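You operate a simulated robot arm through the tools that you are given. There is no shell and no other tool. Be economical: measure what you need, move in short steps, check, and stop when the job is done.

You are at the controls of a simulated robot arm. One attempt, no reset.

Task
Leak-test the bottle in the test well; green well if it holds, red if it leaks.
Fine: purple plug in, white tap open, pump to 30-60 mbar, tap shut, hold 10 s, vent by the red button, plug back. Set down upright: small bottle.

The check looks at the end state, three seconds after you hand in, the way a careful person would. Anything else that was tipped, shoved, dropped, spilled or broken makes it a failure.

Robot
A 6-joint arm with a two-finger parallel gripper, fixed in place. Base frame: the origin is at the foot of the arm, x ahead of it, y to its left, z up; the work surface is at about z = 0.856. Units: m, rad, N and s.
With the tool pointing down near the work surface it reaches from about 0.24 to 0.64 m from the base axis. Its first joint turns from -1.152 to 1.152 rad. Payload 2.7 kg.
Tool frame: the origin (TCP) lies between the finger pads and is the grasp point; the fingertips stand 0.023 m ahead of it; z points along the fingers, y is the line along which they close. The gripper opens to 0.094 m. The fingers are 0.038 m wide and 0.01 m thick; the gripper's body (0.054 by 0.096 m) begins 0.039 m behind the TCP.
Orientation is told as [roll, pitch, yaw] about the base's x, y, z axes, in that order, counted from this pose: with the fingers straight down and closing along the base's y, the tool's x points along the base's -x, its y along +y and its z along -z.

Tools
- The arm moves only by the tool servo_tool. Its argument "motion" is a list of rows, each a list of 7 numbers: the shift along the base's x, y, z in units of 300 mm (1.0 is 300 mm), then the turn, a rotation vector about the base's x, y, z in units of 180 degrees (1.0 is 180 degrees), then the closure, from 0 (fully open) to 1 (shut). In form: [[tx, ty, tz, wx, wy, wz, jaw], ...]. A call has 1 to 12 rows; each row is the pose to reach, as a shift and turn from the pose commanded when the call began. A call with a number of a shift or a turn outside -1 to 1 is refused whole. Rows are played at 5 a second. More than 0.05 m and 0.15 rad between two rows, or a gripper value outside its range, and nothing of the call is played. Where a pose cannot be reached the arm comes as near as it can. A force on the tool above 40 N (or 10 N above the force at the start of the call, whichever is more), or a blocked arm, ends the call early, and 0.2 s more pass. The fingers move at their own pace (about 0.045 m/s each) and stop on an object; they squeeze with about 30 N. The grip force told is the motor's: it shows also when the fingers shut on nothing. Time passes only in rows, and 0.2 s behind the last, so rows that repeat a pose let the fingers close. The reply holds the time, the measured pose of the TCP, the force on the tool along the base axes, the opening and the grip force, in the units named above and with some noise, with the torque about the TCP (base axes, N m) and any sound that the robot's microphone picked up.
- Cameras (640 x 400 px; columns grow to the right, rows downward): "scene" is fixed at [0.0874, -0.4397, 1.4056]; the picture's right is [0.68, -0.74, 0.00], its down [-0.40, -0.37, -0.84] and it looks along [0.62, 0.57, -0.55] (base axes); focal length 287 px, centre (320, 200). "wrist" rides on the gripper at [0.086, 0.016, -0.075] in the tool frame; the picture's right is [-0.18, 0.98, 0.00], its down [-0.58, -0.11, -0.81] and it looks along [-0.79, -0.15, 0.59] (tool axes); focal length 243 px, centre (320, 200). There is no depth. A picture from a camera that has moved, and an enlarged one, comes with that camera's place and axes in the base frame and with its lens.
- capture(camera): a new picture of that camera. No time passes.
- enlarge(camera, box): a new picture of the part [left, top, right, bottom] of that camera's present view, enlarged. No time passes.
- job_done(): hands the job in; it is judged then, once.

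Go step by step. Nothing tells you positions but the pictures and the camera data: compare them with the known pose of the tool, close in by small moves and look again before you grip or let go. The budget is 120 turns and 68 pictures, counting those below and the enlarged ones. Unless the task says otherwise, let go and move clear before handing in, and close with one line.

The tools are called after "Request:" as name(argument=value, ...) on one line, values as JSON. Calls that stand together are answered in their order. servo_tool: Moves the arm, as the interface text tells. Its arguments: {"type":"object","properties":{"motion":{"type":"array"}},"required":["motion"]} The other tools are called the same way: capture (camera) takes a picture; enlarge (camera, box) takes an enlarged picture of a part of a camera's view; job_done () hands the job in.

At the start:

```text
time: 0.0
eef_pos: [0.3163, -0.1683, 1.2624]
orientation: [-0.002, -0.001, 0.002]
wrist_force: [-0.5, 0.7, 1.3]
moment: [-0.06, 0.01, -0.03]
grip_width: 0.0942
grip_force: 0.1
```

scene: 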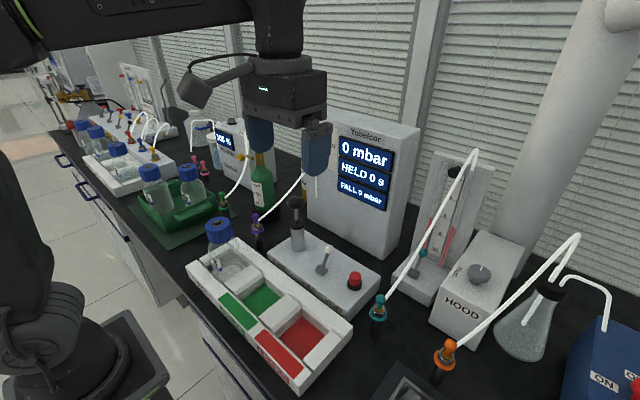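
wrist: 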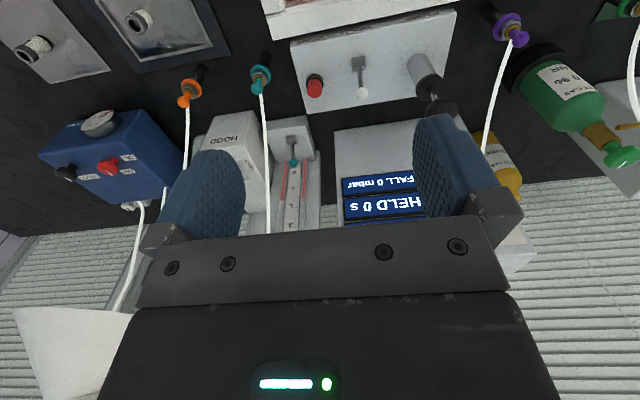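

I see a rack with a bottle (blue cap) in the well, green and red wells, a panel with pump, tap, and red button, and a purple plug in a holder. I'll look closer first.

Request:
enlarge(camera="scene", box=[180, 170, 400, 390])

Request:
enlarge(camera="scene", box=[190, 120, 330, 290])

```text
1.82 times, centred on (290, 280) of scene
camera zoom: at [0.0874, -0.4397, 1.4056], right [0.68, -0.74, 0.0], down [-0.4, -0.37, -0.84], along [0.62, 0.57, -0.55], focal length 521 px, centre (374, 54)
```

zoom: 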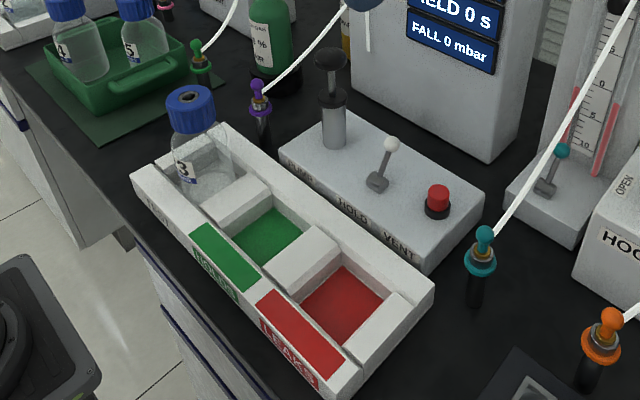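

```text
2.35 times, centred on (260, 205) of scene
camera zoom: at [0.0874, -0.4397, 1.4056], right [0.68, -0.74, 0.0], down [-0.4, -0.37, -0.84], along [0.62, 0.57, -0.55], focal length 675 px, centre (461, 188)
```

zoom: 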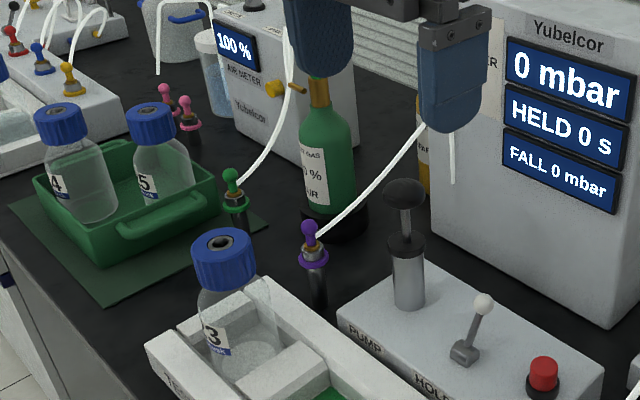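

Request:
servo_tool(motion=[[0.007, 0.118, -0.077, 0, 0, 0, 0], [0.014, 0.236, -0.154, 0, 0, 0, 0], [0.02, 0.354, -0.231, 0, 0, 0, 0], [0.027, 0.472, -0.308, 0, 0, 0, 0], [0.034, 0.59, -0.385, 0, 0, 0, 0], [0.04, 0.708, -0.462, 0, 0, 0, 0], [0.047, 0.827, -0.54, 0, 0, 0, 0], [0.047, 0.827, -0.54, 0, 0, 0, 0]])

Request:
capture(camera="wrist")

Request:
capture(camera="scene")

```text
time: 1.8
eef_pos: [0.3309, 0.0792, 1.0986]
orientation: [-0.002, -0.002, 0.001]
wrist_force: [0.3, -0.5, -0.4]
moment: [-0.05, 0.02, 0.02]
grip_width: 0.0939
grip_force: 0.0
```

```text
63 pictures are left
camera wrist: at [0.2443, 0.0953, 1.173], right [0.18, 0.98, 0.0], down [0.58, -0.11, 0.81], along [0.79, -0.15, -0.59], focal length 243 px, centre (320, 200)
```

wrist: 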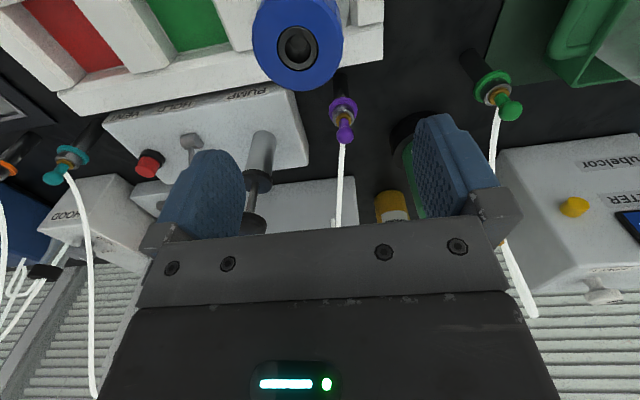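

```text
62 pictures are left
```

scene: 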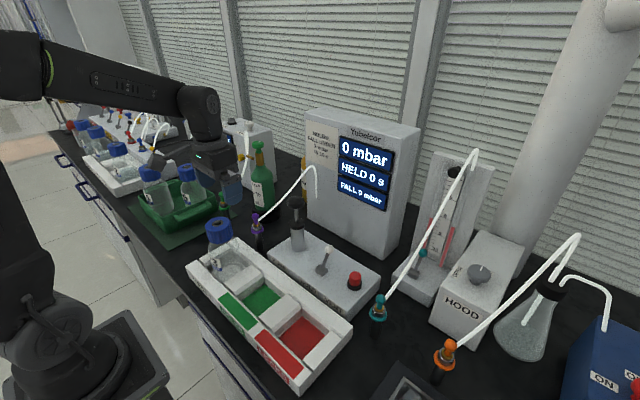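

The cap top is near (0.308, 0.069, 1.01) and the purple plug near (0.417, 0.090, 0.958 top). I'll zoom in on the plug and the labels.

Request:
enlarge(camera="wrist", box=[240, 0, 400, 160])

Request:
enlarge(camera="scene", box=[280, 100, 430, 230])

Request:
enlarge(camera="scene", box=[270, 215, 400, 325])

```text
2.50 times, centred on (320, 80) of wrist
camera zoom: at [0.2443, 0.0953, 1.173], right [0.18, 0.98, 0.0], down [0.58, -0.11, 0.81], along [0.79, -0.15, -0.59], focal length 606 px, centre (320, 500)
```

zoom: 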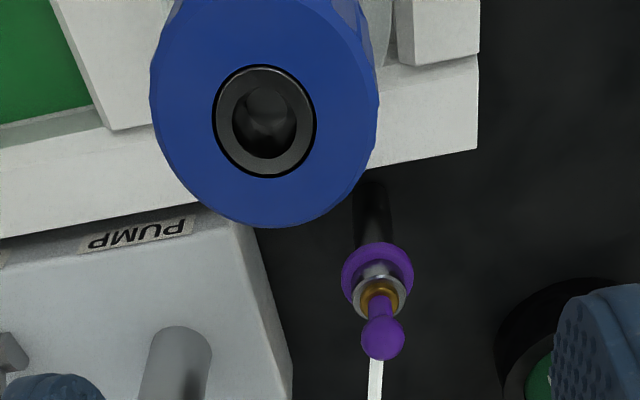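

```text
3.08 times, centred on (355, 165) of scene
camera zoom: at [0.0874, -0.4397, 1.4056], right [0.68, -0.74, 0.0], down [-0.4, -0.37, -0.84], along [0.62, 0.57, -0.55], focal length 882 px, centre (212, 308)
```

zoom: 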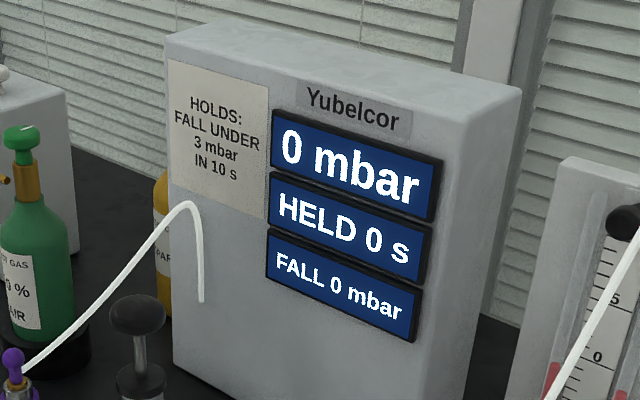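

```text
3.64 times, centred on (335, 270) of scene
camera zoom: at [0.0874, -0.4397, 1.4056], right [0.68, -0.74, 0.0], down [-0.4, -0.37, -0.84], along [0.62, 0.57, -0.55], focal length 1043 px, centre (266, -54)
```

zoom: 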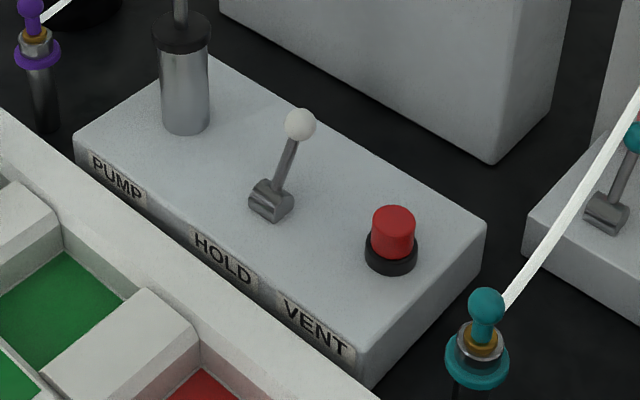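

Request:
servo_tool(motion=[[0.06, 0.02, -0.11, 0, 0, 0, 0], [0.12, 0.037, -0.22, 0, 0, 0, 0], [0.137, 0.037, -0.33, 0, 0, 0, 0], [0.137, 0.037, -0.33, 0, 0, 0, 0]])

Request:
enlarge(camera="wrist", box=[220, 40, 420, 240])

Request:
enlarge(camera="scene", box=[200, 140, 320, 260])

```text
time: 2.8
eef_pos: [0.3712, 0.0887, 1.0017]
orientation: [-0.002, -0.001, 0.0]
wrist_force: [0.3, -0.1, -0.2]
moment: [0.01, -0.01, 0.02]
grip_width: 0.0941
grip_force: 0.0
```

```text
2.00 times, centred on (320, 140) of wrist
camera zoom: at [0.2842, 0.1058, 1.075], right [0.18, 0.98, 0.0], down [0.58, -0.11, 0.81], along [0.79, -0.15, -0.59], focal length 485 px, centre (320, 320)
```

zoom: 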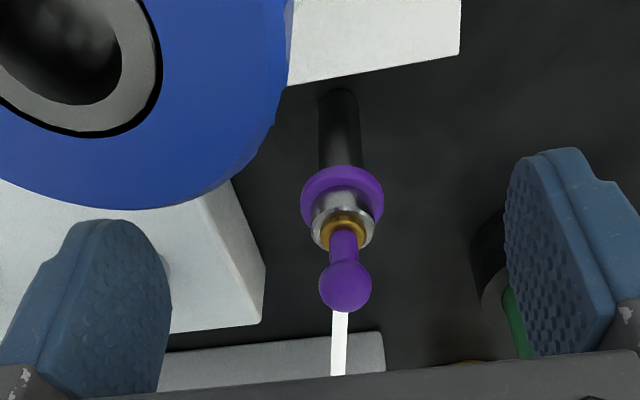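

```text
3.33 times, centred on (260, 200) of scene
camera zoom: at [0.0874, -0.4397, 1.4056], right [0.68, -0.74, 0.0], down [-0.4, -0.37, -0.84], along [0.62, 0.57, -0.55], focal length 956 px, centre (520, 200)
```

zoom: 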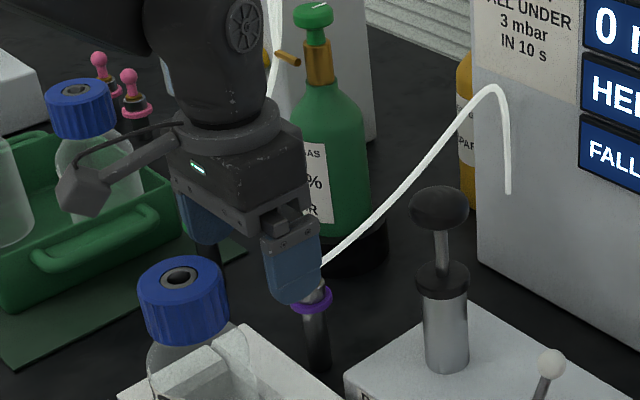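

Request:
servo_tool(motion=[[0.07, 0.005, 0, 0, 0, 0, 0], [0.143, 0.0077, 0, 0, 0, 0, 0.3], [0.143, 0.0077, -0.08, 0, 0, 0, 0.4], [0.143, 0.0077, -0.14, 0, 0, 0, 0.4], [0.143, 0.0077, -0.14, 0, 0, 0, 0.4]])

Request:
capture(camera="wrist")

Request:
enlarge(camera="scene", box=[200, 140, 320, 260])

```text
time: 4.0
eef_pos: [0.4141, 0.0924, 0.9571]
orientation: [-0.001, -0.003, 0.002]
wrist_force: [0.0, -0.5, -0.2]
moment: [0.0, -0.02, 0.0]
grip_width: 0.0564
grip_force: 0.0
```

```text
56 pictures are left
camera wrist: at [0.327, 0.1085, 1.032], right [0.18, 0.98, 0.0], down [0.58, -0.11, 0.81], along [0.79, -0.15, -0.59], focal length 243 px, centre (320, 200)
```

wrist: 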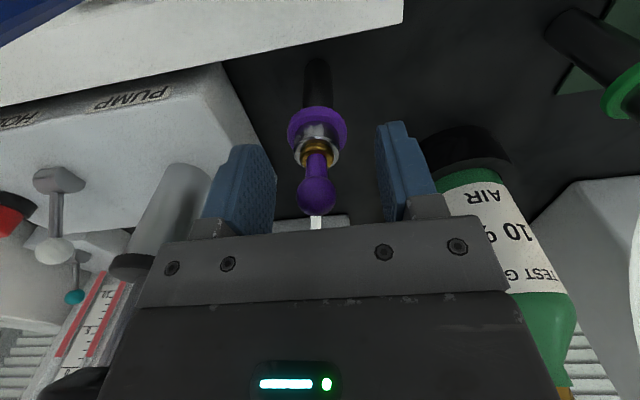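

```text
3.33 times, centred on (260, 200) of scene
camera zoom: at [0.0874, -0.4397, 1.4056], right [0.68, -0.74, 0.0], down [-0.4, -0.37, -0.84], along [0.62, 0.57, -0.55], focal length 956 px, centre (520, 200)
```

zoom: 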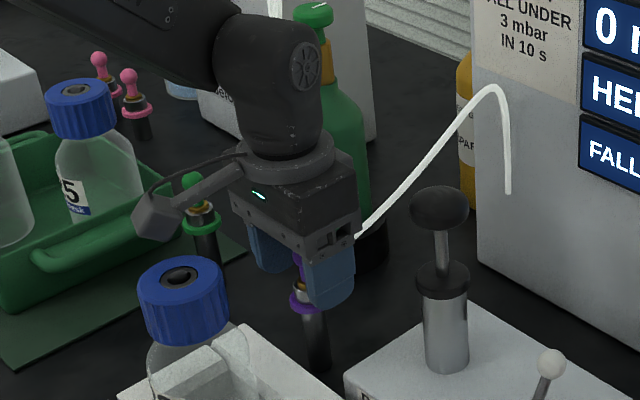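

Request:
servo_tool(motion=[[0, -0.004, 0, 0, 0, 0, 0.6], [0, -0.004, 0, 0, 0, 0, 1], [0, -0.004, 0, 0, 0, 0, 1], [0, -0.004, 0, 0, 0, 0, 1], [0, -0.004, 0, 0, 0, 0, 1]])

Request:
capture(camera="wrist")

```text
time: 5.2
eef_pos: [0.4136, 0.0896, 0.9575]
orientation: [-0.003, 0.0, -0.001]
wrist_force: [1.7, -15.1, -0.3]
moment: [-0.35, -0.04, -0.05]
grip_width: 0.0248
grip_force: 45.1
```

```text
54 pictures are left
camera wrist: at [0.3271, 0.1068, 1.0324], right [0.18, 0.98, 0.0], down [0.58, -0.11, 0.81], along [0.79, -0.15, -0.59], focal length 243 px, centre (320, 200)
```

wrist: 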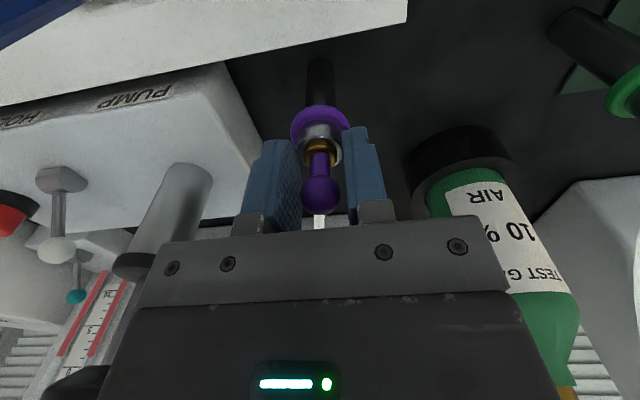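

Request:
servo_tool(motion=[[0, 0, 0, 0, 0, 0, 0.6], [0, 0.003, 0, 0, 0, 0, 0.6], [0, 0.005, 0.02, 0, 0, 0, 0.6], [0, 0.005, 0.029, 0, 0, 0, 0.6], [0, 0.005, 0.029, 0, 0, 0, 1], [0, 0.005, 0.029, 0, 0, 0, 1], [0, 0.005, 0.029, 0, 0, 0, 1], [0, 0.005, 0.029, 0, 0, 0, 1]])

Request:
capture(camera="wrist")

```text
time: 7.0
eef_pos: [0.4138, 0.0932, 0.9674]
orientation: [-0.001, -0.002, 0.001]
wrist_force: [-0.9, 0.7, -0.3]
moment: [0.01, 0.03, -0.01]
grip_width: 0.0172
grip_force: 30.0
```

```text
53 pictures are left
camera wrist: at [0.3268, 0.1093, 1.0415], right [0.18, 0.98, 0.0], down [0.58, -0.11, 0.81], along [0.79, -0.15, -0.59], focal length 243 px, centre (320, 200)
```

wrist: 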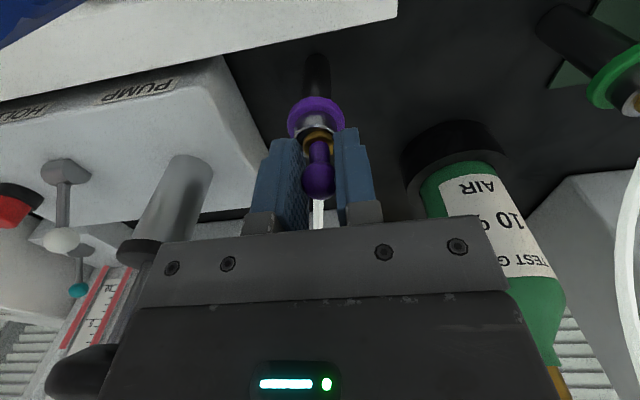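

The grip is now on the knob alone (17 mm). I'll lift straight up and see what comes along.

Request:
servo_tool(motion=[[0, 0, 0.03, 0, 0, 0, 1], [0, 0, 0.08, 0, 0, 0, 1], [0, 0, 0.15, 0, 0, 0, 1], [0, 0, 0.24, 0, 0, 0, 1], [0, 0, 0.34, 0, 0, 0, 1], [0, 0, 0.34, 0, 0, 0, 1]])

Request:
capture(camera="wrist")

Request:
enlarge(camera="scene", box=[180, 110, 340, 270])

```text
time: 8.4
eef_pos: [0.4144, 0.0929, 1.0686]
orientation: [-0.003, -0.001, 0.0]
wrist_force: [-0.1, -0.5, -0.4]
moment: [0.0, 0.0, -0.01]
grip_width: 0.0174
grip_force: 30.1
```

```text
52 pictures are left
camera wrist: at [0.3267, 0.1103, 1.1425], right [0.18, 0.98, 0.0], down [0.58, -0.11, 0.81], along [0.79, -0.15, -0.59], focal length 243 px, centre (320, 200)
```

wrist: 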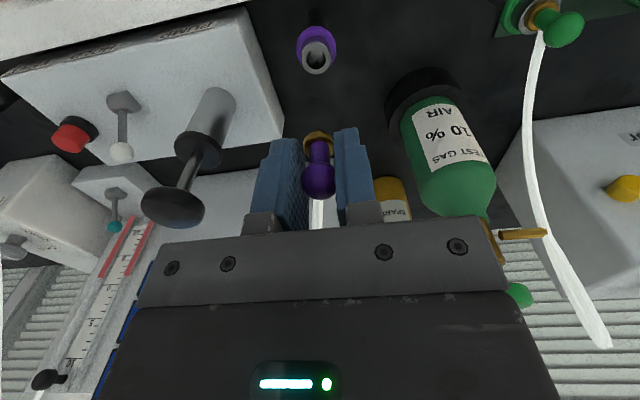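

```text
2.50 times, centred on (260, 190) of scene
camera zoom: at [0.0874, -0.4397, 1.4056], right [0.68, -0.74, 0.0], down [-0.4, -0.37, -0.84], along [0.62, 0.57, -0.55], focal length 717 px, centre (470, 225)
```

zoom: 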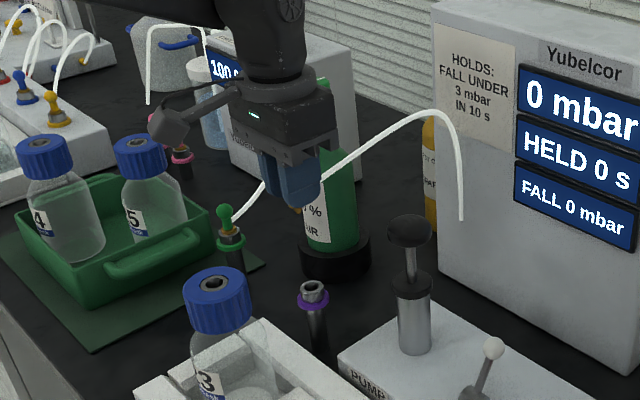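

The plug came out cleanly; its home pose is TCP (0.414, 0.093, 0.967). Next, hover over the cap.

Request:
servo_tool(motion=[[0, 0, 0.1, 0, 0, 0, 1], [-0.12, -0.03, 0.1, 0, 0, 0, 1], [-0.24, -0.06, 0.1, 0, 0, 0, 1], [-0.353, -0.08, 0.1, 0, 0, 0, 1], [-0.353, -0.08, 0.1, 0, 0, 0, 1]])

Request:
capture(camera="wrist")

Request:
enlarge(camera="scene", box=[150, 130, 290, 270])

```text
time: 9.6
eef_pos: [0.3094, 0.0702, 1.0975]
orientation: [-0.002, -0.001, -0.001]
wrist_force: [0.3, -0.8, -0.2]
moment: [0.0, -0.01, -0.03]
grip_width: 0.0172
grip_force: 30.5
```

```text
50 pictures are left
camera wrist: at [0.223, 0.0863, 1.1725], right [0.18, 0.98, 0.0], down [0.58, -0.11, 0.81], along [0.79, -0.15, -0.59], focal length 243 px, centre (320, 200)
```

wrist: 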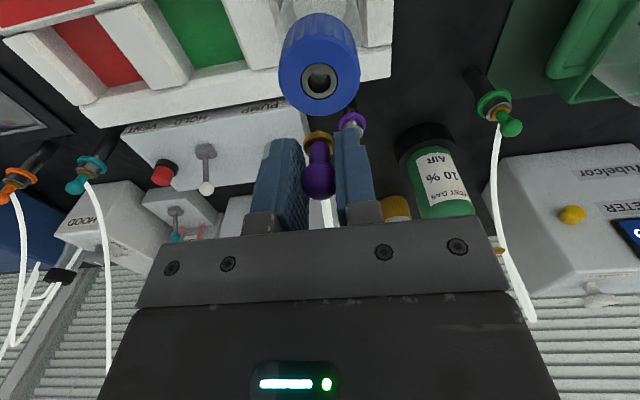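

```text
2.86 times, centred on (220, 200) of scene
camera zoom: at [0.0873, -0.4397, 1.4056], right [0.68, -0.74, 0.0], down [-0.4, -0.37, -0.84], along [0.62, 0.57, -0.55], focal length 819 px, centre (606, 200)
```

zoom: 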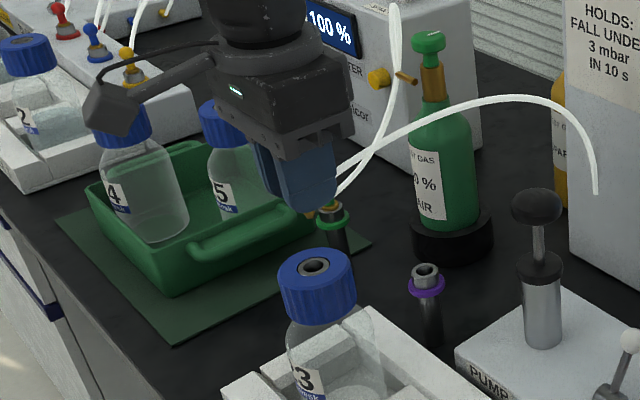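

Request:
servo_tool(motion=[[-0.018, 0.004, -0.03, 0, 0, 0, 1], [-0.018, 0.004, -0.065, 0, 0, 0, 1], [-0.018, 0.004, -0.065, 0, 0, 0, 1]])

Request:
enlarge(camera="wrist", box=[240, 40, 400, 220])

Request:
enlarge(camera="scene", box=[180, 180, 260, 260])

```text
time: 10.4
eef_pos: [0.3047, 0.0697, 1.0788]
orientation: [0.0, -0.003, 0.001]
wrist_force: [-1.1, -0.8, -0.9]
moment: [0.0, 0.03, 0.01]
grip_width: 0.0173
grip_force: 30.2
```

```text
2.22 times, centred on (320, 130) of wrist
camera zoom: at [0.2175, 0.0869, 1.1532], right [0.18, 0.98, 0.0], down [0.58, -0.11, 0.81], along [0.79, -0.15, -0.59], focal length 539 px, centre (320, 356)
```

zoom: 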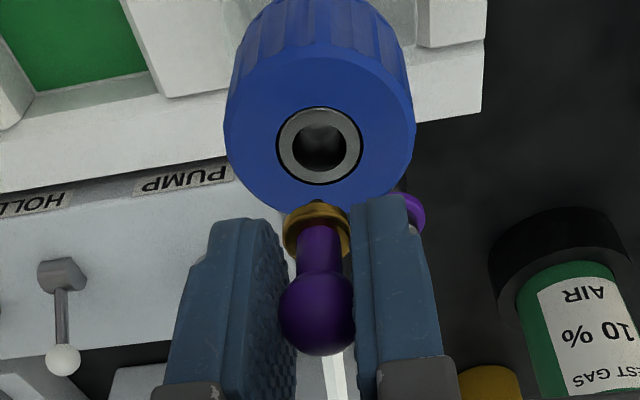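

```text
5.00 times, centred on (220, 220) of scene
camera zoom: at [0.0874, -0.4397, 1.4056], right [0.68, -0.74, 0.0], down [-0.4, -0.37, -0.84], along [0.62, 0.57, -0.55], focal length 1434 px, centre (820, 100)
```

zoom: 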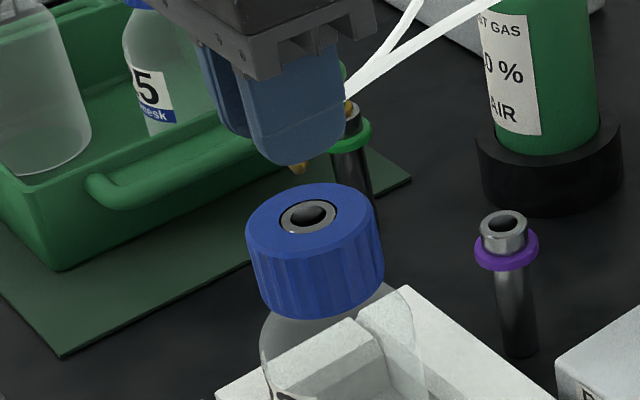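

The plug hovers right above the cap socket (0.3045, 0.0706, ~1.013). I'll descend slowly, watching force.

Request:
servo_tool(motion=[[0, 0.002, -0.02, 0, 0, 0, 1], [0, 0.002, -0.04, 0, 0, 0, 1], [0, 0.002, -0.055, 0, 0, 0, 1], [0, 0.002, -0.055, 0, 0, 0, 1]])

Request:
enlarge(camera="wrist", box=[240, 40, 400, 220])

Request:
enlarge(camera="scene", box=[180, 180, 260, 260])

```text
time: 11.4
eef_pos: [0.3032, 0.0712, 1.0629]
orientation: [-0.001, 0.0, 0.001]
wrist_force: [0.0, -0.8, -0.6]
moment: [0.01, -0.06, 0.01]
grip_width: 0.0175
grip_force: 29.5
```

```text
2.22 times, centred on (320, 130) of wrist
camera zoom: at [0.2168, 0.0875, 1.1366], right [0.18, 0.98, 0.0], down [0.58, -0.11, 0.81], along [0.79, -0.15, -0.59], focal length 539 px, centre (320, 356)
```

zoom: 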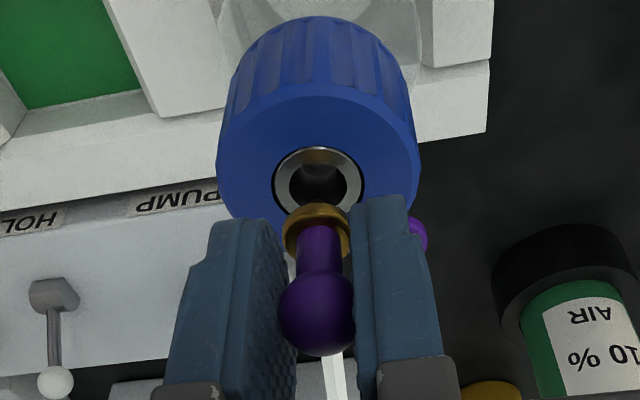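

```text
5.00 times, centred on (220, 220) of scene
camera zoom: at [0.0874, -0.4397, 1.4056], right [0.68, -0.74, 0.0], down [-0.4, -0.37, -0.84], along [0.62, 0.57, -0.55], focal length 1434 px, centre (820, 100)
```

zoom: 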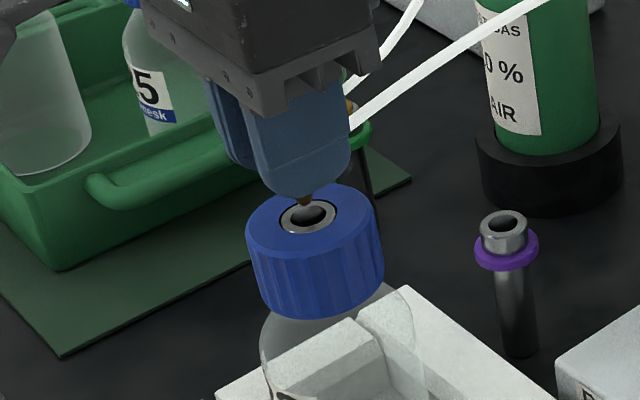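

Request:
servo_tool(motion=[[0, 0, -0.01, 0, 0, 0, 1], [0, 0, -0.02, 0, 0, 0, 1], [0, 0, -0.03, 0, 0, 0, 1], [0, 0, -0.04, 0, 0, 0, 1], [0, 0, -0.04, 0, 0, 0, 1]])

Request:
enlarge(camera="wrist", box=[240, 40, 400, 220])

```text
time: 12.6
eef_pos: [0.3024, 0.0706, 1.0509]
orientation: [-0.002, -0.001, 0.001]
wrist_force: [0.0, -0.7, -1.2]
moment: [0.03, -0.02, 0.0]
grip_width: 0.0174
grip_force: 29.9
```

```text
2.22 times, centred on (320, 130) of wrist
camera zoom: at [0.2164, 0.0872, 1.1253], right [0.18, 0.98, 0.0], down [0.58, -0.11, 0.81], along [0.79, -0.15, -0.59], focal length 539 px, centre (320, 356)
```

zoom: 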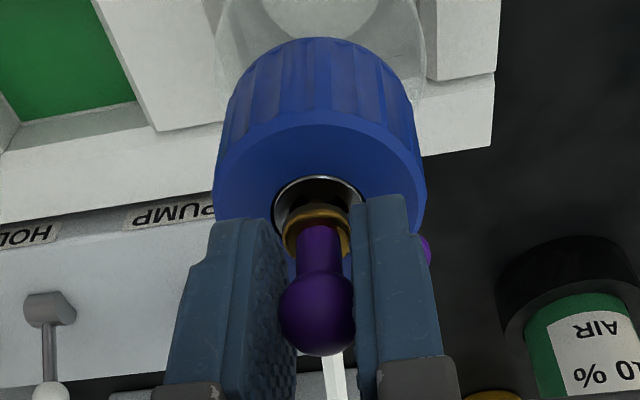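

Request:
servo_tool(motion=[[0, 0, -0.008, 0, 0, 0, 1], [0, 0, -0.016, 0, 0, 0, 1], [0, 0, -0.024, 0, 0, 0, 1], [0, 0, -0.024, 0, 0, 0, 1]])

Request:
enlarge(camera="wrist", box=[240, 40, 400, 220])

Request:
enlarge(camera="scene", box=[180, 180, 260, 260])

```text
time: 13.6
eef_pos: [0.3032, 0.07, 1.0436]
orientation: [-0.002, -0.002, 0.0]
wrist_force: [-1.0, 1.5, 5.8]
moment: [0.07, 0.03, 0.01]
grip_width: 0.0173
grip_force: 29.5
```

```text
2.22 times, centred on (320, 130) of wrist
camera zoom: at [0.2166, 0.087, 1.1186], right [0.18, 0.98, 0.0], down [0.58, -0.11, 0.81], along [0.79, -0.15, -0.59], focal length 539 px, centre (320, 356)
```

zoom: 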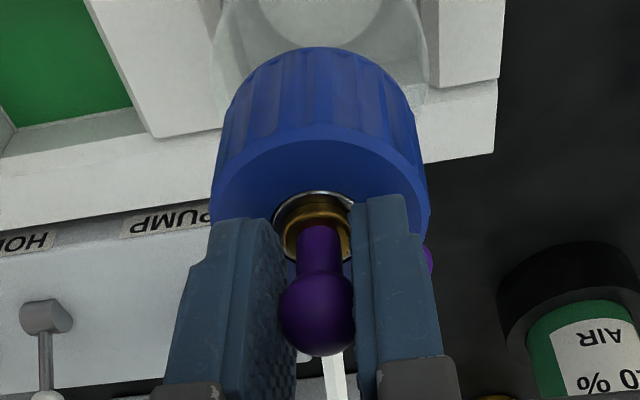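

```text
5.00 times, centred on (220, 220) of scene
camera zoom: at [0.0872, -0.4397, 1.4056], right [0.68, -0.74, 0.0], down [-0.4, -0.37, -0.84], along [0.62, 0.57, -0.55], focal length 1434 px, centre (820, 100)
```

zoom: 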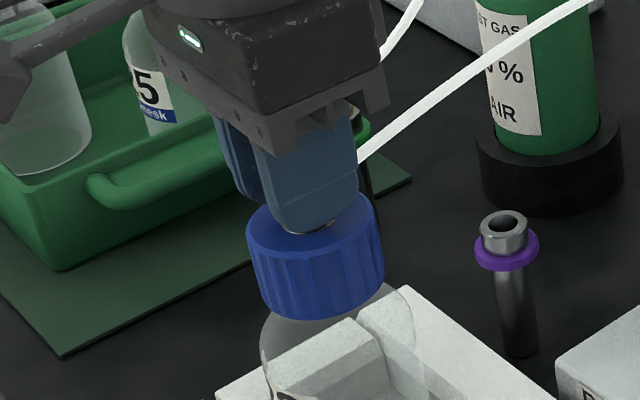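

Request:
servo_tool(motion=[[0, 0, -0.005, 0, 0, 0, 1], [0, 0, -0.01, 0, 0, 0, 1], [0, 0, -0.01, 0, 0, 0, 1]])

Request:
enlarge(camera="wrist", box=[240, 40, 400, 220])

```text
time: 14.4
eef_pos: [0.3038, 0.0706, 1.0409]
orientation: [-0.003, -0.006, 0.0]
wrist_force: [-1.6, -4.3, 28.3]
moment: [-0.03, -0.05, -0.03]
grip_width: 0.0171
grip_force: 29.7
```

```text
2.22 times, centred on (320, 130) of wrist
camera zoom: at [0.217, 0.0874, 1.1159], right [0.18, 0.98, 0.0], down [0.58, -0.11, 0.81], along [0.8, -0.15, -0.59], focal length 539 px, centre (320, 356)
```

zoom: 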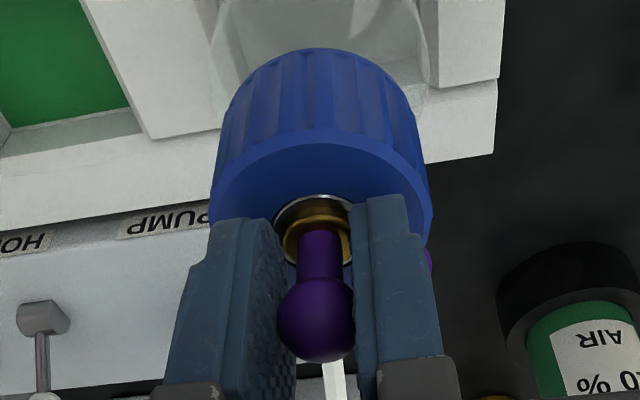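

It is seated (28 N on the stop). I'll let go and rise to look.

Request:
servo_tool(motion=[[0, 0, 0.005, 0, 0, 0, 1], [0, 0, 0.01, 0, 0, 0, 0.5], [0, 0, 0.01, 0, 0, 0, 0.5], [0, 0, 0.01, 0, 0, 0, 0.5], [0, 0, 0.06, 0, 0, 0, 0.5], [0, 0, 0.18, 0, 0, 0, 0.5], [0, 0, 0.33, 0, 0, 0, 0.5], [0, 0, 0.33, 0, 0, 0, 0.5]])

Request:
capture(camera="wrist")

Request:
capture(camera="scene")

```text
time: 16.2
eef_pos: [0.3021, 0.0685, 1.1408]
orientation: [0.0, -0.001, -0.002]
wrist_force: [0.4, -0.1, 0.3]
moment: [-0.03, 0.01, 0.02]
grip_width: 0.0471
grip_force: 0.0
```

```text
40 pictures are left
camera wrist: at [0.2156, 0.0858, 1.2155], right [0.18, 0.98, 0.0], down [0.58, -0.11, 0.81], along [0.79, -0.15, -0.59], focal length 243 px, centre (320, 200)
```

wrist: 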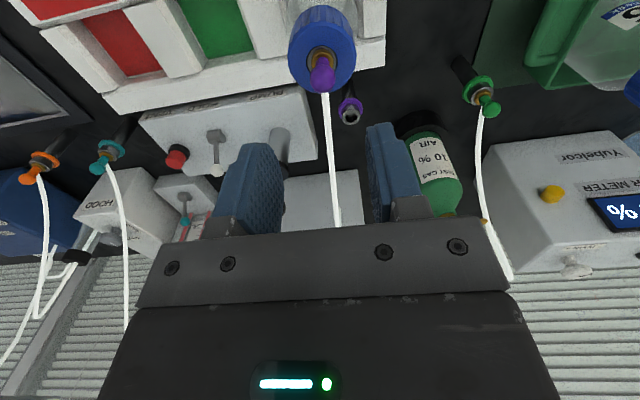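

```text
39 pictures are left
```

scene: 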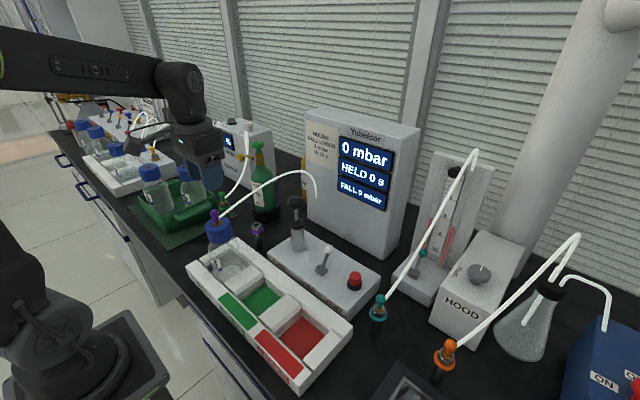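

Plug is in the cap. Next is the pump: handle near (0.46, -0.025, 1.03). I'll hover just short of it and look.

Request:
servo_tool(motion=[[0.1, -0.075, -0.02, 0, 0, 0, 0.8], [0.2, -0.15, -0.06, 0, 0, 0, 1], [0.3, -0.23, -0.12, 0, 0, 0, 1], [0.393, -0.302, -0.167, 0, 0, 0, 1], [0.393, -0.302, -0.167, 0, 0, 0, 1]])

Request:
capture(camera="wrist")

Request:
enlarge(camera="scene", box=[240, 110, 400, 290])

```text
time: 17.4
eef_pos: [0.4208, -0.0189, 1.0889]
orientation: [-0.002, 0.0, 0.0]
wrist_force: [-0.4, -0.2, -0.9]
moment: [0.01, 0.0, 0.03]
grip_width: 0.0001
grip_force: 30.2
```

```text
38 pictures are left
camera wrist: at [0.3345, -0.0018, 1.1642], right [0.18, 0.98, 0.0], down [0.58, -0.11, 0.81], along [0.79, -0.15, -0.59], focal length 243 px, centre (320, 200)
```

wrist: 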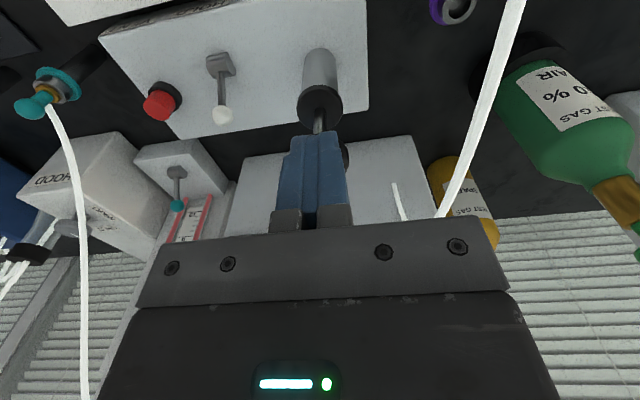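

```text
2.22 times, centred on (320, 200) of scene
camera zoom: at [0.0874, -0.4397, 1.4056], right [0.68, -0.74, 0.0], down [-0.4, -0.37, -0.84], along [0.62, 0.57, -0.55], focal length 637 px, centre (320, 200)
```

zoom: 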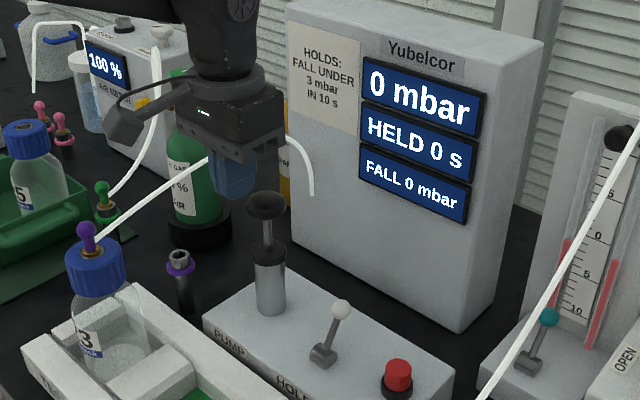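

Request:
servo_tool(motion=[[0.123, -0.014, 0, 0, 0, 0, 1], [0.123, -0.014, -0.03, 0, 0, 0, 1], [0.123, -0.014, -0.06, 0, 0, 0, 1], [0.123, -0.014, -0.09, 0, 0, 0, 1], [0.123, -0.014, -0.12, 0, 0, 0, 1], [0.123, -0.014, -0.12, 0, 0, 0, 1]])

Request:
enlarge(camera="scene", box=[240, 110, 400, 290])

```text
time: 18.8
eef_pos: [0.4581, -0.0239, 1.0534]
orientation: [-0.002, -0.003, 0.0]
wrist_force: [4.0, 0.3, 3.9]
moment: [0.0, 0.04, 0.01]
grip_width: 0.0
grip_force: 30.3
```

```text
2.22 times, centred on (320, 200) of scene
camera zoom: at [0.0874, -0.4397, 1.4056], right [0.68, -0.74, 0.0], down [-0.4, -0.37, -0.84], along [0.62, 0.57, -0.55], focal length 637 px, centre (320, 200)
```

zoom: 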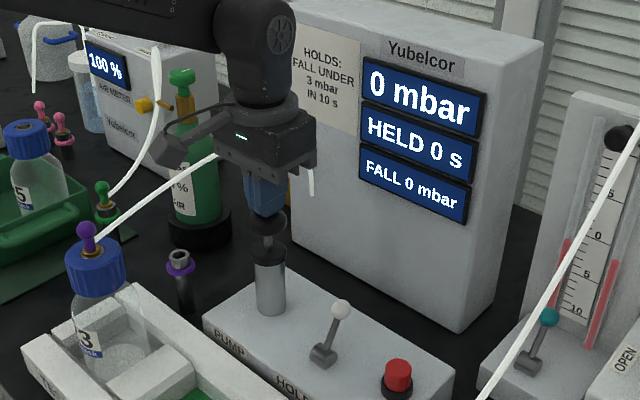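

Request:
servo_tool(motion=[[0, 0, -0.025, 0, 0, 0, 1], [0, 0, -0.05, 0, 0, 0, 1], [0, 0, -0.075, 0, 0, 0, 1], [0, 0, -0.075, 0, 0, 0, 1]])

Request:
enlarge(camera="scene", box=[240, 110, 400, 290])

```text
time: 19.6
eef_pos: [0.4584, -0.0241, 1.0373]
orientation: [-0.003, -0.008, 0.002]
wrist_force: [-5.5, 1.5, 12.5]
moment: [0.03, 0.31, -0.04]
grip_width: 0.0002
grip_force: 29.8
stopped in row 4: the force on the tool passed its limit at 45 N (the readings are from after the stop); the commanded pose is now the measured one
```

```text
2.22 times, centred on (320, 200) of scene
camera zoom: at [0.087, -0.4397, 1.4056], right [0.68, -0.74, 0.0], down [-0.4, -0.37, -0.84], along [0.62, 0.57, -0.55], focal length 637 px, centre (320, 200)
```

zoom: 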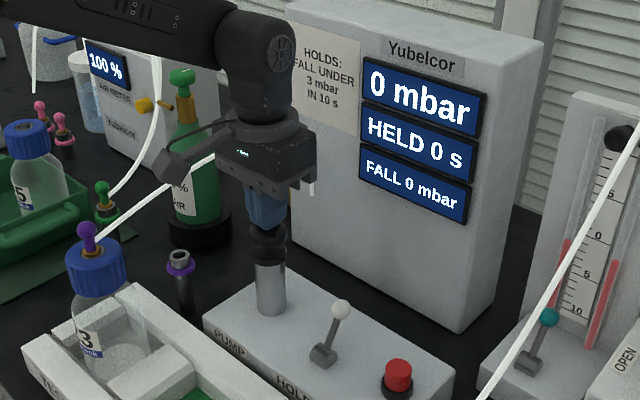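

A full stroke hit the stop with no pressure, so the tap is shut as it leans now. I'll release the pump, check the gauge, then go to the tap.

Request:
servo_tool(motion=[[0, 0, 0.04, 0, 0, 0, 1], [0, 0, 0.1, 0, 0, 0, 1], [0, 0, 0.2, 0, 0, 0, 1], [-0.03, -0.1, 0.2, 0, 0, 0, 1], [-0.1, -0.2, 0.2, 0, 0, 0, 1], [-0.18, -0.3, 0.2, 0, 0, 0, 1], [-0.18, -0.34, 0.2, 0, 0, 0, 1], [-0.18, -0.34, 0.2, 0, 0, 0, 1]])

Request:
capture(camera="wrist")

Request:
enlarge(camera="scene", box=[240, 110, 400, 290])

```text
time: 21.4
eef_pos: [0.4041, -0.1265, 1.0962]
orientation: [0.0, -0.007, 0.0]
wrist_force: [0.4, 0.2, 0.3]
moment: [0.0, 0.01, 0.0]
grip_width: 0.0
grip_force: 30.4
```

```text
34 pictures are left
camera wrist: at [0.3171, -0.1096, 1.1702], right [0.18, 0.98, 0.0], down [0.58, -0.11, 0.81], along [0.8, -0.15, -0.59], focal length 243 px, centre (320, 200)
```

wrist: 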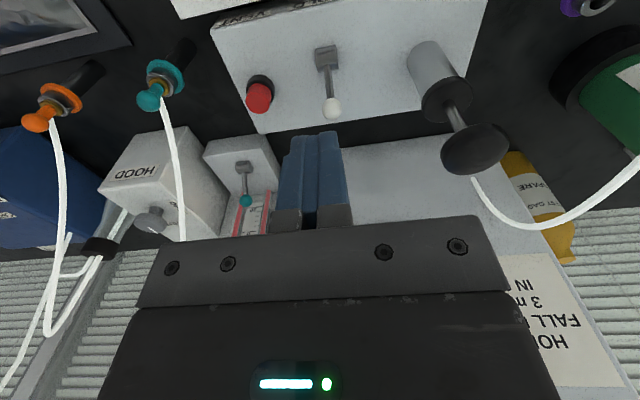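

```text
2.22 times, centred on (320, 200) of scene
camera zoom: at [0.0873, -0.4397, 1.4056], right [0.68, -0.74, 0.0], down [-0.4, -0.37, -0.84], along [0.62, 0.57, -0.55], focal length 637 px, centre (320, 200)
```

zoom: 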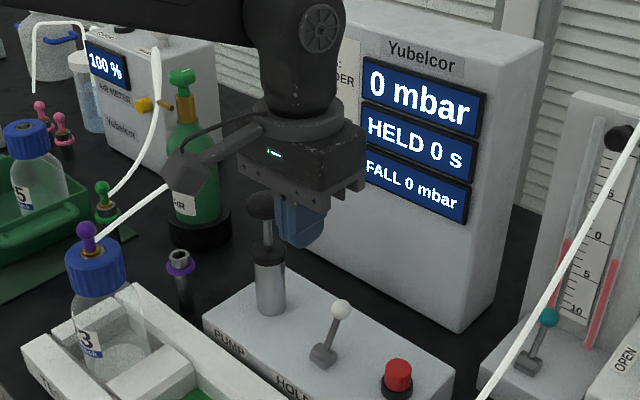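

Request:
servo_tool(motion=[[0.12, 0.012, 0, 0, 0, 0, 1], [0.24, 0.012, 0, 0, 0, 0, 1], [0.337, 0.012, 0, 0, 0, 0, 1], [0.337, 0.012, -0.12, 0, 0, 0, 1], [0.337, 0.012, -0.24, 0, 0, 0, 1], [0.337, 0.012, -0.35, 0, 0, 0, 1], [0.337, 0.012, -0.453, 0, 0, 0, 1], [0.337, 0.012, -0.453, 0, 0, 0, 1]])

Request:
enlarge(camera="scene", box=[270, 180, 390, 300])

Request:
capture(camera="wrist")

```text
time: 23.2
eef_pos: [0.5047, -0.1208, 0.9614]
orientation: [-0.002, -0.007, 0.0]
wrist_force: [0.2, 0.3, 0.7]
moment: [0.0, 0.02, 0.01]
grip_width: 0.0002
grip_force: 29.7
```

```text
3.33 times, centred on (330, 240) of scene
camera zoom: at [0.0874, -0.4397, 1.4056], right [0.68, -0.74, 0.0], down [-0.4, -0.37, -0.84], along [0.62, 0.57, -0.55], focal length 956 px, centre (287, 67)
```

zoom: 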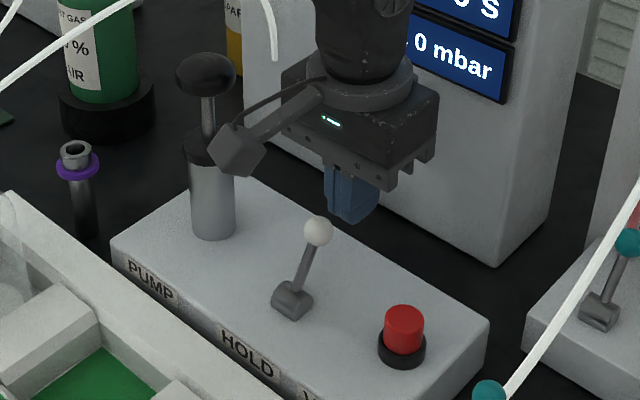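

```text
31 pictures are left
camera wrist: at [0.4174, -0.1045, 1.0352], right [0.18, 0.98, 0.0], down [0.58, -0.11, 0.81], along [0.8, -0.15, -0.59], focal length 243 px, centre (320, 200)
```

wrist: 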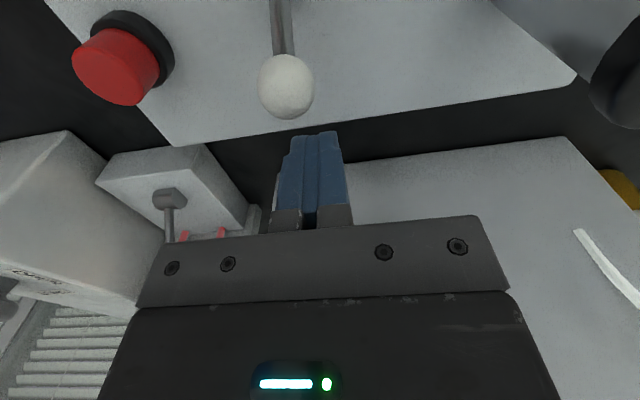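

Request:
servo_tool(motion=[[0, -0.013, -0.02, 0, 0, 0, 1], [-0.05, -0.013, -0.02, 0, 0, 0, 1], [-0.1, -0.013, -0.02, 0, 0, 0, 1], [-0.15, -0.013, -0.02, 0, 0, 0, 1], [-0.2, -0.013, -0.02, 0, 0, 0, 1], [-0.25, -0.013, -0.02, 0, 0, 0, 1], [-0.25, -0.013, -0.02, 0, 0, 0, 1]])

Request:
enlarge(camera="scene", box=[270, 180, 390, 300])

```text
time: 24.7
eef_pos: [0.4409, -0.1261, 0.9607]
orientation: [-0.01, -0.042, 0.004]
wrist_force: [3.0, 0.4, 2.8]
moment: [0.01, -0.02, -0.04]
grip_width: 0.0003
grip_force: 29.5
stopped in row 7: the force on the tool passed its limit at 48 N (the readings are from after the stop); the commanded pose is now the measured one
```

```text
3.33 times, centred on (330, 240) of scene
camera zoom: at [0.0874, -0.4397, 1.4056], right [0.68, -0.74, 0.0], down [-0.4, -0.37, -0.84], along [0.62, 0.57, -0.55], focal length 956 px, centre (287, 67)
```

zoom: 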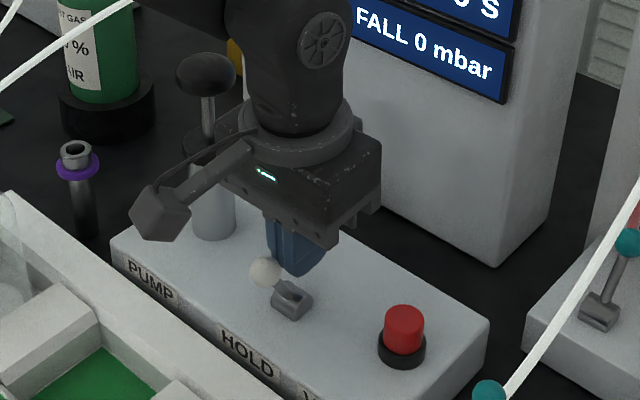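

The lever flipped to its other stop. I'll back off, straighten the tool, and go above the pump.

Request:
servo_tool(motion=[[0.06, 0, 0, 0, 0.005, 0, 1], [0.09, 0, 0.1, 0.003, 0.0134, 0, 1], [0.09, 0, 0.25, 0.003, 0.0134, 0, 1], [0.09, 0, 0.4, 0.003, 0.0134, 0, 1], [0.08, 0.11, 0.45, 0.003, 0.0134, 0, 1], [0.06, 0.23, 0.45, 0.003, 0.0134, 0, 1], [0.057, 0.34, 0.45, 0.003, 0.0134, 0, 1], [0.057, 0.34, 0.4, 0.003, 0.0134, 0, 1], [0.057, 0.34, 0.4, 0.003, 0.0134, 0, 1]])

Request:
enlarge(camera="scene", box=[240, 110, 400, 290])

```text
time: 26.7
eef_pos: [0.4585, -0.024, 1.0799]
orientation: [0.003, 0.002, 0.001]
wrist_force: [0.1, 0.4, -0.6]
moment: [0.02, -0.02, -0.01]
grip_width: 0.0
grip_force: 30.6
```

```text
2.22 times, centred on (320, 200) of scene
camera zoom: at [0.0874, -0.4397, 1.4056], right [0.68, -0.74, 0.0], down [-0.4, -0.37, -0.84], along [0.62, 0.57, -0.55], focal length 637 px, centre (320, 200)
```

zoom: 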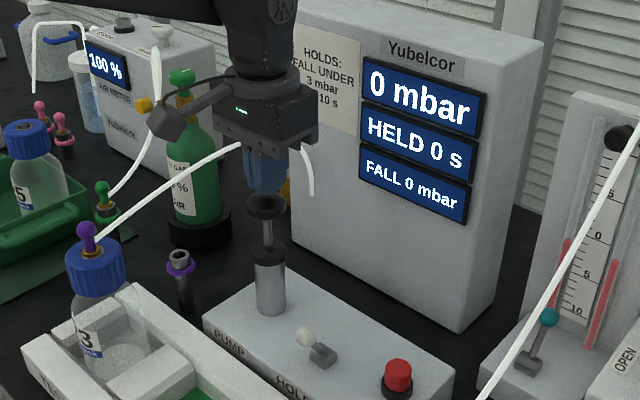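

Request:
servo_tool(motion=[[0, 0, -0.05, 0, 0, 0, 1], [0, 0, -0.08, 0, 0, 0, 1], [0, 0, -0.11, 0, 0, 0, 1], [0, 0, -0.135, 0, 0, 0, 1], [0, 0, -0.135, 0, 0, 0, 1], [0, 0, -0.1, 0, 0, 0, 1], [0, 0, -0.05, 0, 0, 0, 1], [0, 0, 0, 0, 0, 0, 1]])

Request:
enlarge(camera="scene", box=[240, 110, 400, 290])

```text
time: 28.5
eef_pos: [0.4574, -0.024, 1.0778]
orientation: [0.001, 0.005, 0.001]
wrist_force: [-0.4, -0.1, 0.3]
moment: [0.01, 0.0, -0.05]
grip_width: 0.0001
grip_force: 30.0
```

```text
2.22 times, centred on (320, 200) of scene
camera zoom: at [0.0873, -0.4397, 1.4056], right [0.68, -0.74, 0.0], down [-0.4, -0.37, -0.84], along [0.62, 0.57, -0.55], focal length 637 px, centre (320, 200)
```

zoom: 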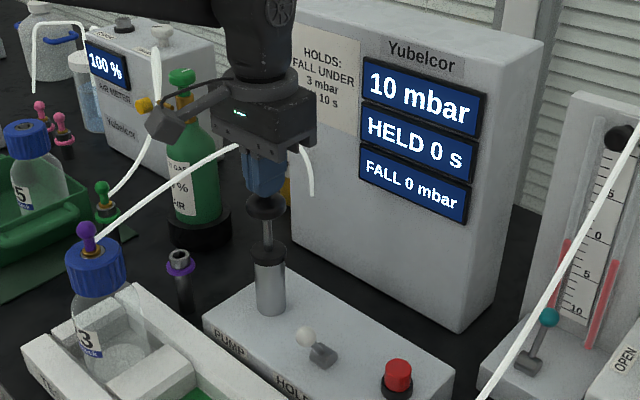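

10 mbar per stroke. Four more strokes bring it to about 50.

Request:
servo_tool(motion=[[0, 0, -0.07, 0, 0, 0, 1], [0, 0, -0.11, 0, 0, 0, 1], [0, 0, -0.135, 0, 0, 0, 1], [0, 0, -0.135, 0, 0, 0, 1], [0, 0, -0.05, 0, 0, 0, 1], [0, 0, -0.01, 0, 0, 0, 1], [0, 0, -0.07, 0, 0, 0, 1], [0, 0, -0.11, 0, 0, 0, 1], [0, 0, -0.135, 0, 0, 0, 1], [0, 0, -0.135, 0, 0, 0, 1], [0, 0, -0.05, 0, 0, 0, 1], [0, 0, 0, 0, 0, 0, 1]])

Request:
servo_tool(motion=[[0, 0, -0.07, 0, 0, 0, 1], [0, 0, -0.11, 0, 0, 0, 1], [0, 0, -0.135, 0, 0, 0, 1], [0, 0, -0.135, 0, 0, 0, 1], [0, 0, -0.05, 0, 0, 0, 1], [0, 0, -0.01, 0, 0, 0, 1], [0, 0, -0.07, 0, 0, 0, 1], [0, 0, -0.11, 0, 0, 0, 1], [0, 0, -0.135, 0, 0, 0, 1], [0, 0, -0.135, 0, 0, 0, 1], [0, 0, -0.05, 0, 0, 0, 1], [0, 0, 0.05, 0, 0, 0, 1]])

Request:
enlarge(camera="scene", box=[240, 110, 400, 290])

```text
time: 31.1
eef_pos: [0.4599, -0.0232, 1.0802]
orientation: [0.0, 0.003, 0.003]
wrist_force: [0.1, -0.2, 0.0]
moment: [-0.02, -0.01, 0.03]
grip_width: 0.0
grip_force: 30.1
```

```text
time: 33.7
eef_pos: [0.4579, -0.0238, 1.0945]
orientation: [0.002, 0.007, 0.003]
wrist_force: [0.4, -0.5, 0.3]
moment: [-0.04, 0.03, 0.04]
grip_width: 0.0
grip_force: 30.7
```

```text
2.22 times, centred on (320, 200) of scene
camera zoom: at [0.0873, -0.4397, 1.4056], right [0.68, -0.74, 0.0], down [-0.4, -0.37, -0.84], along [0.62, 0.57, -0.55], focal length 637 px, centre (320, 200)
```

zoom: 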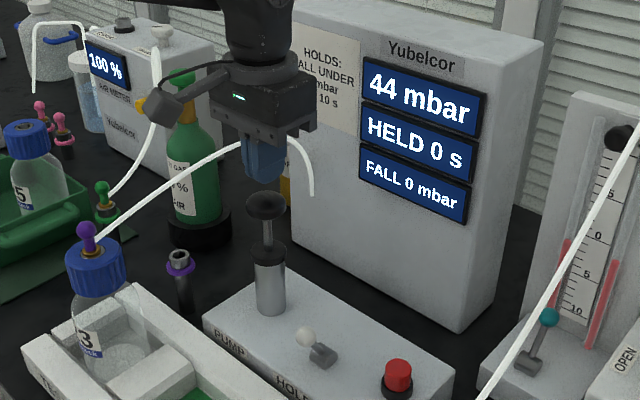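

44 mbar is in range. Now to shut the tap: approach from the robot side and push it away.

Request:
servo_tool(motion=[[-0.1, -0.1, 0, 0, 0, 0, 1], [-0.2, -0.2, 0, 0, 0, 0, 1], [-0.3, -0.3, -0.03, 0, 0, 0, 1], [-0.35, -0.34, -0.17, 0, 0, 0, 1], [-0.35, -0.34, -0.32, 0, 0, 0, 1], [-0.35, -0.34, -0.46, 0, 0, 0, 1], [-0.35, -0.34, -0.46, 0, 0, 0, 1]])

Request:
enlarge(camera="scene", box=[260, 130, 420, 310])

```text
time: 35.3
eef_pos: [0.3503, -0.1275, 0.9548]
orientation: [0.0, 0.003, 0.003]
wrist_force: [-0.6, -0.6, 0.0]
moment: [-0.03, 0.0, -0.01]
grip_width: 0.0001
grip_force: 29.6
```

```text
2.22 times, centred on (340, 220) of scene
camera zoom: at [0.0874, -0.4397, 1.4056], right [0.68, -0.74, 0.0], down [-0.4, -0.37, -0.84], along [0.62, 0.57, -0.55], focal length 637 px, centre (276, 156)
```

zoom: 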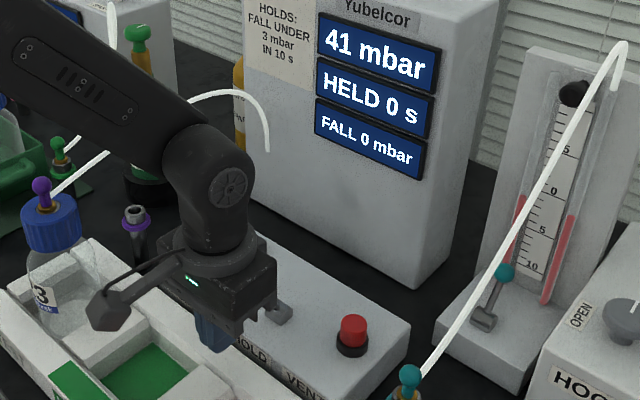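

Request:
servo_tool(motion=[[0.1, 0.008, 0, 0, 0, 0, 1], [0.17, 0.008, 0, 0, 0, 0, 1], [0.23, 0.008, 0, 0, 0, 0, 1], [0.275, 0.008, 0, 0, 0, 0, 1], [0.29, 0.008, 0, 0, 0, 0, 1]])

Request:
enlarge(camera="scene", box=[260, 130, 420, 310])

```text
time: 36.3
eef_pos: [0.4258, -0.1234, 0.9551]
orientation: [0.002, 0.026, 0.004]
wrist_force: [-11.7, 0.6, 10.8]
moment: [0.02, 0.04, 0.01]
grip_width: 0.0
grip_force: 30.4
stopped in row 5: the force on the tool passed its limit at 50 N (the readings are from after the stop); the commanded pose is now the measured one
```

```text
2.22 times, centred on (340, 220) of scene
camera zoom: at [0.0869, -0.4396, 1.4056], right [0.68, -0.74, 0.0], down [-0.4, -0.37, -0.84], along [0.62, 0.57, -0.55], focal length 637 px, centre (276, 156)
```

zoom: 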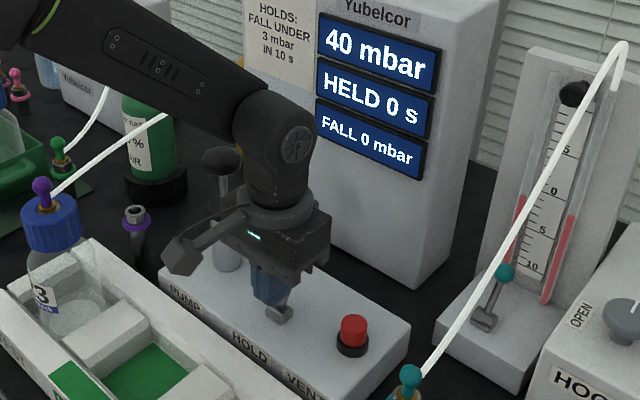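

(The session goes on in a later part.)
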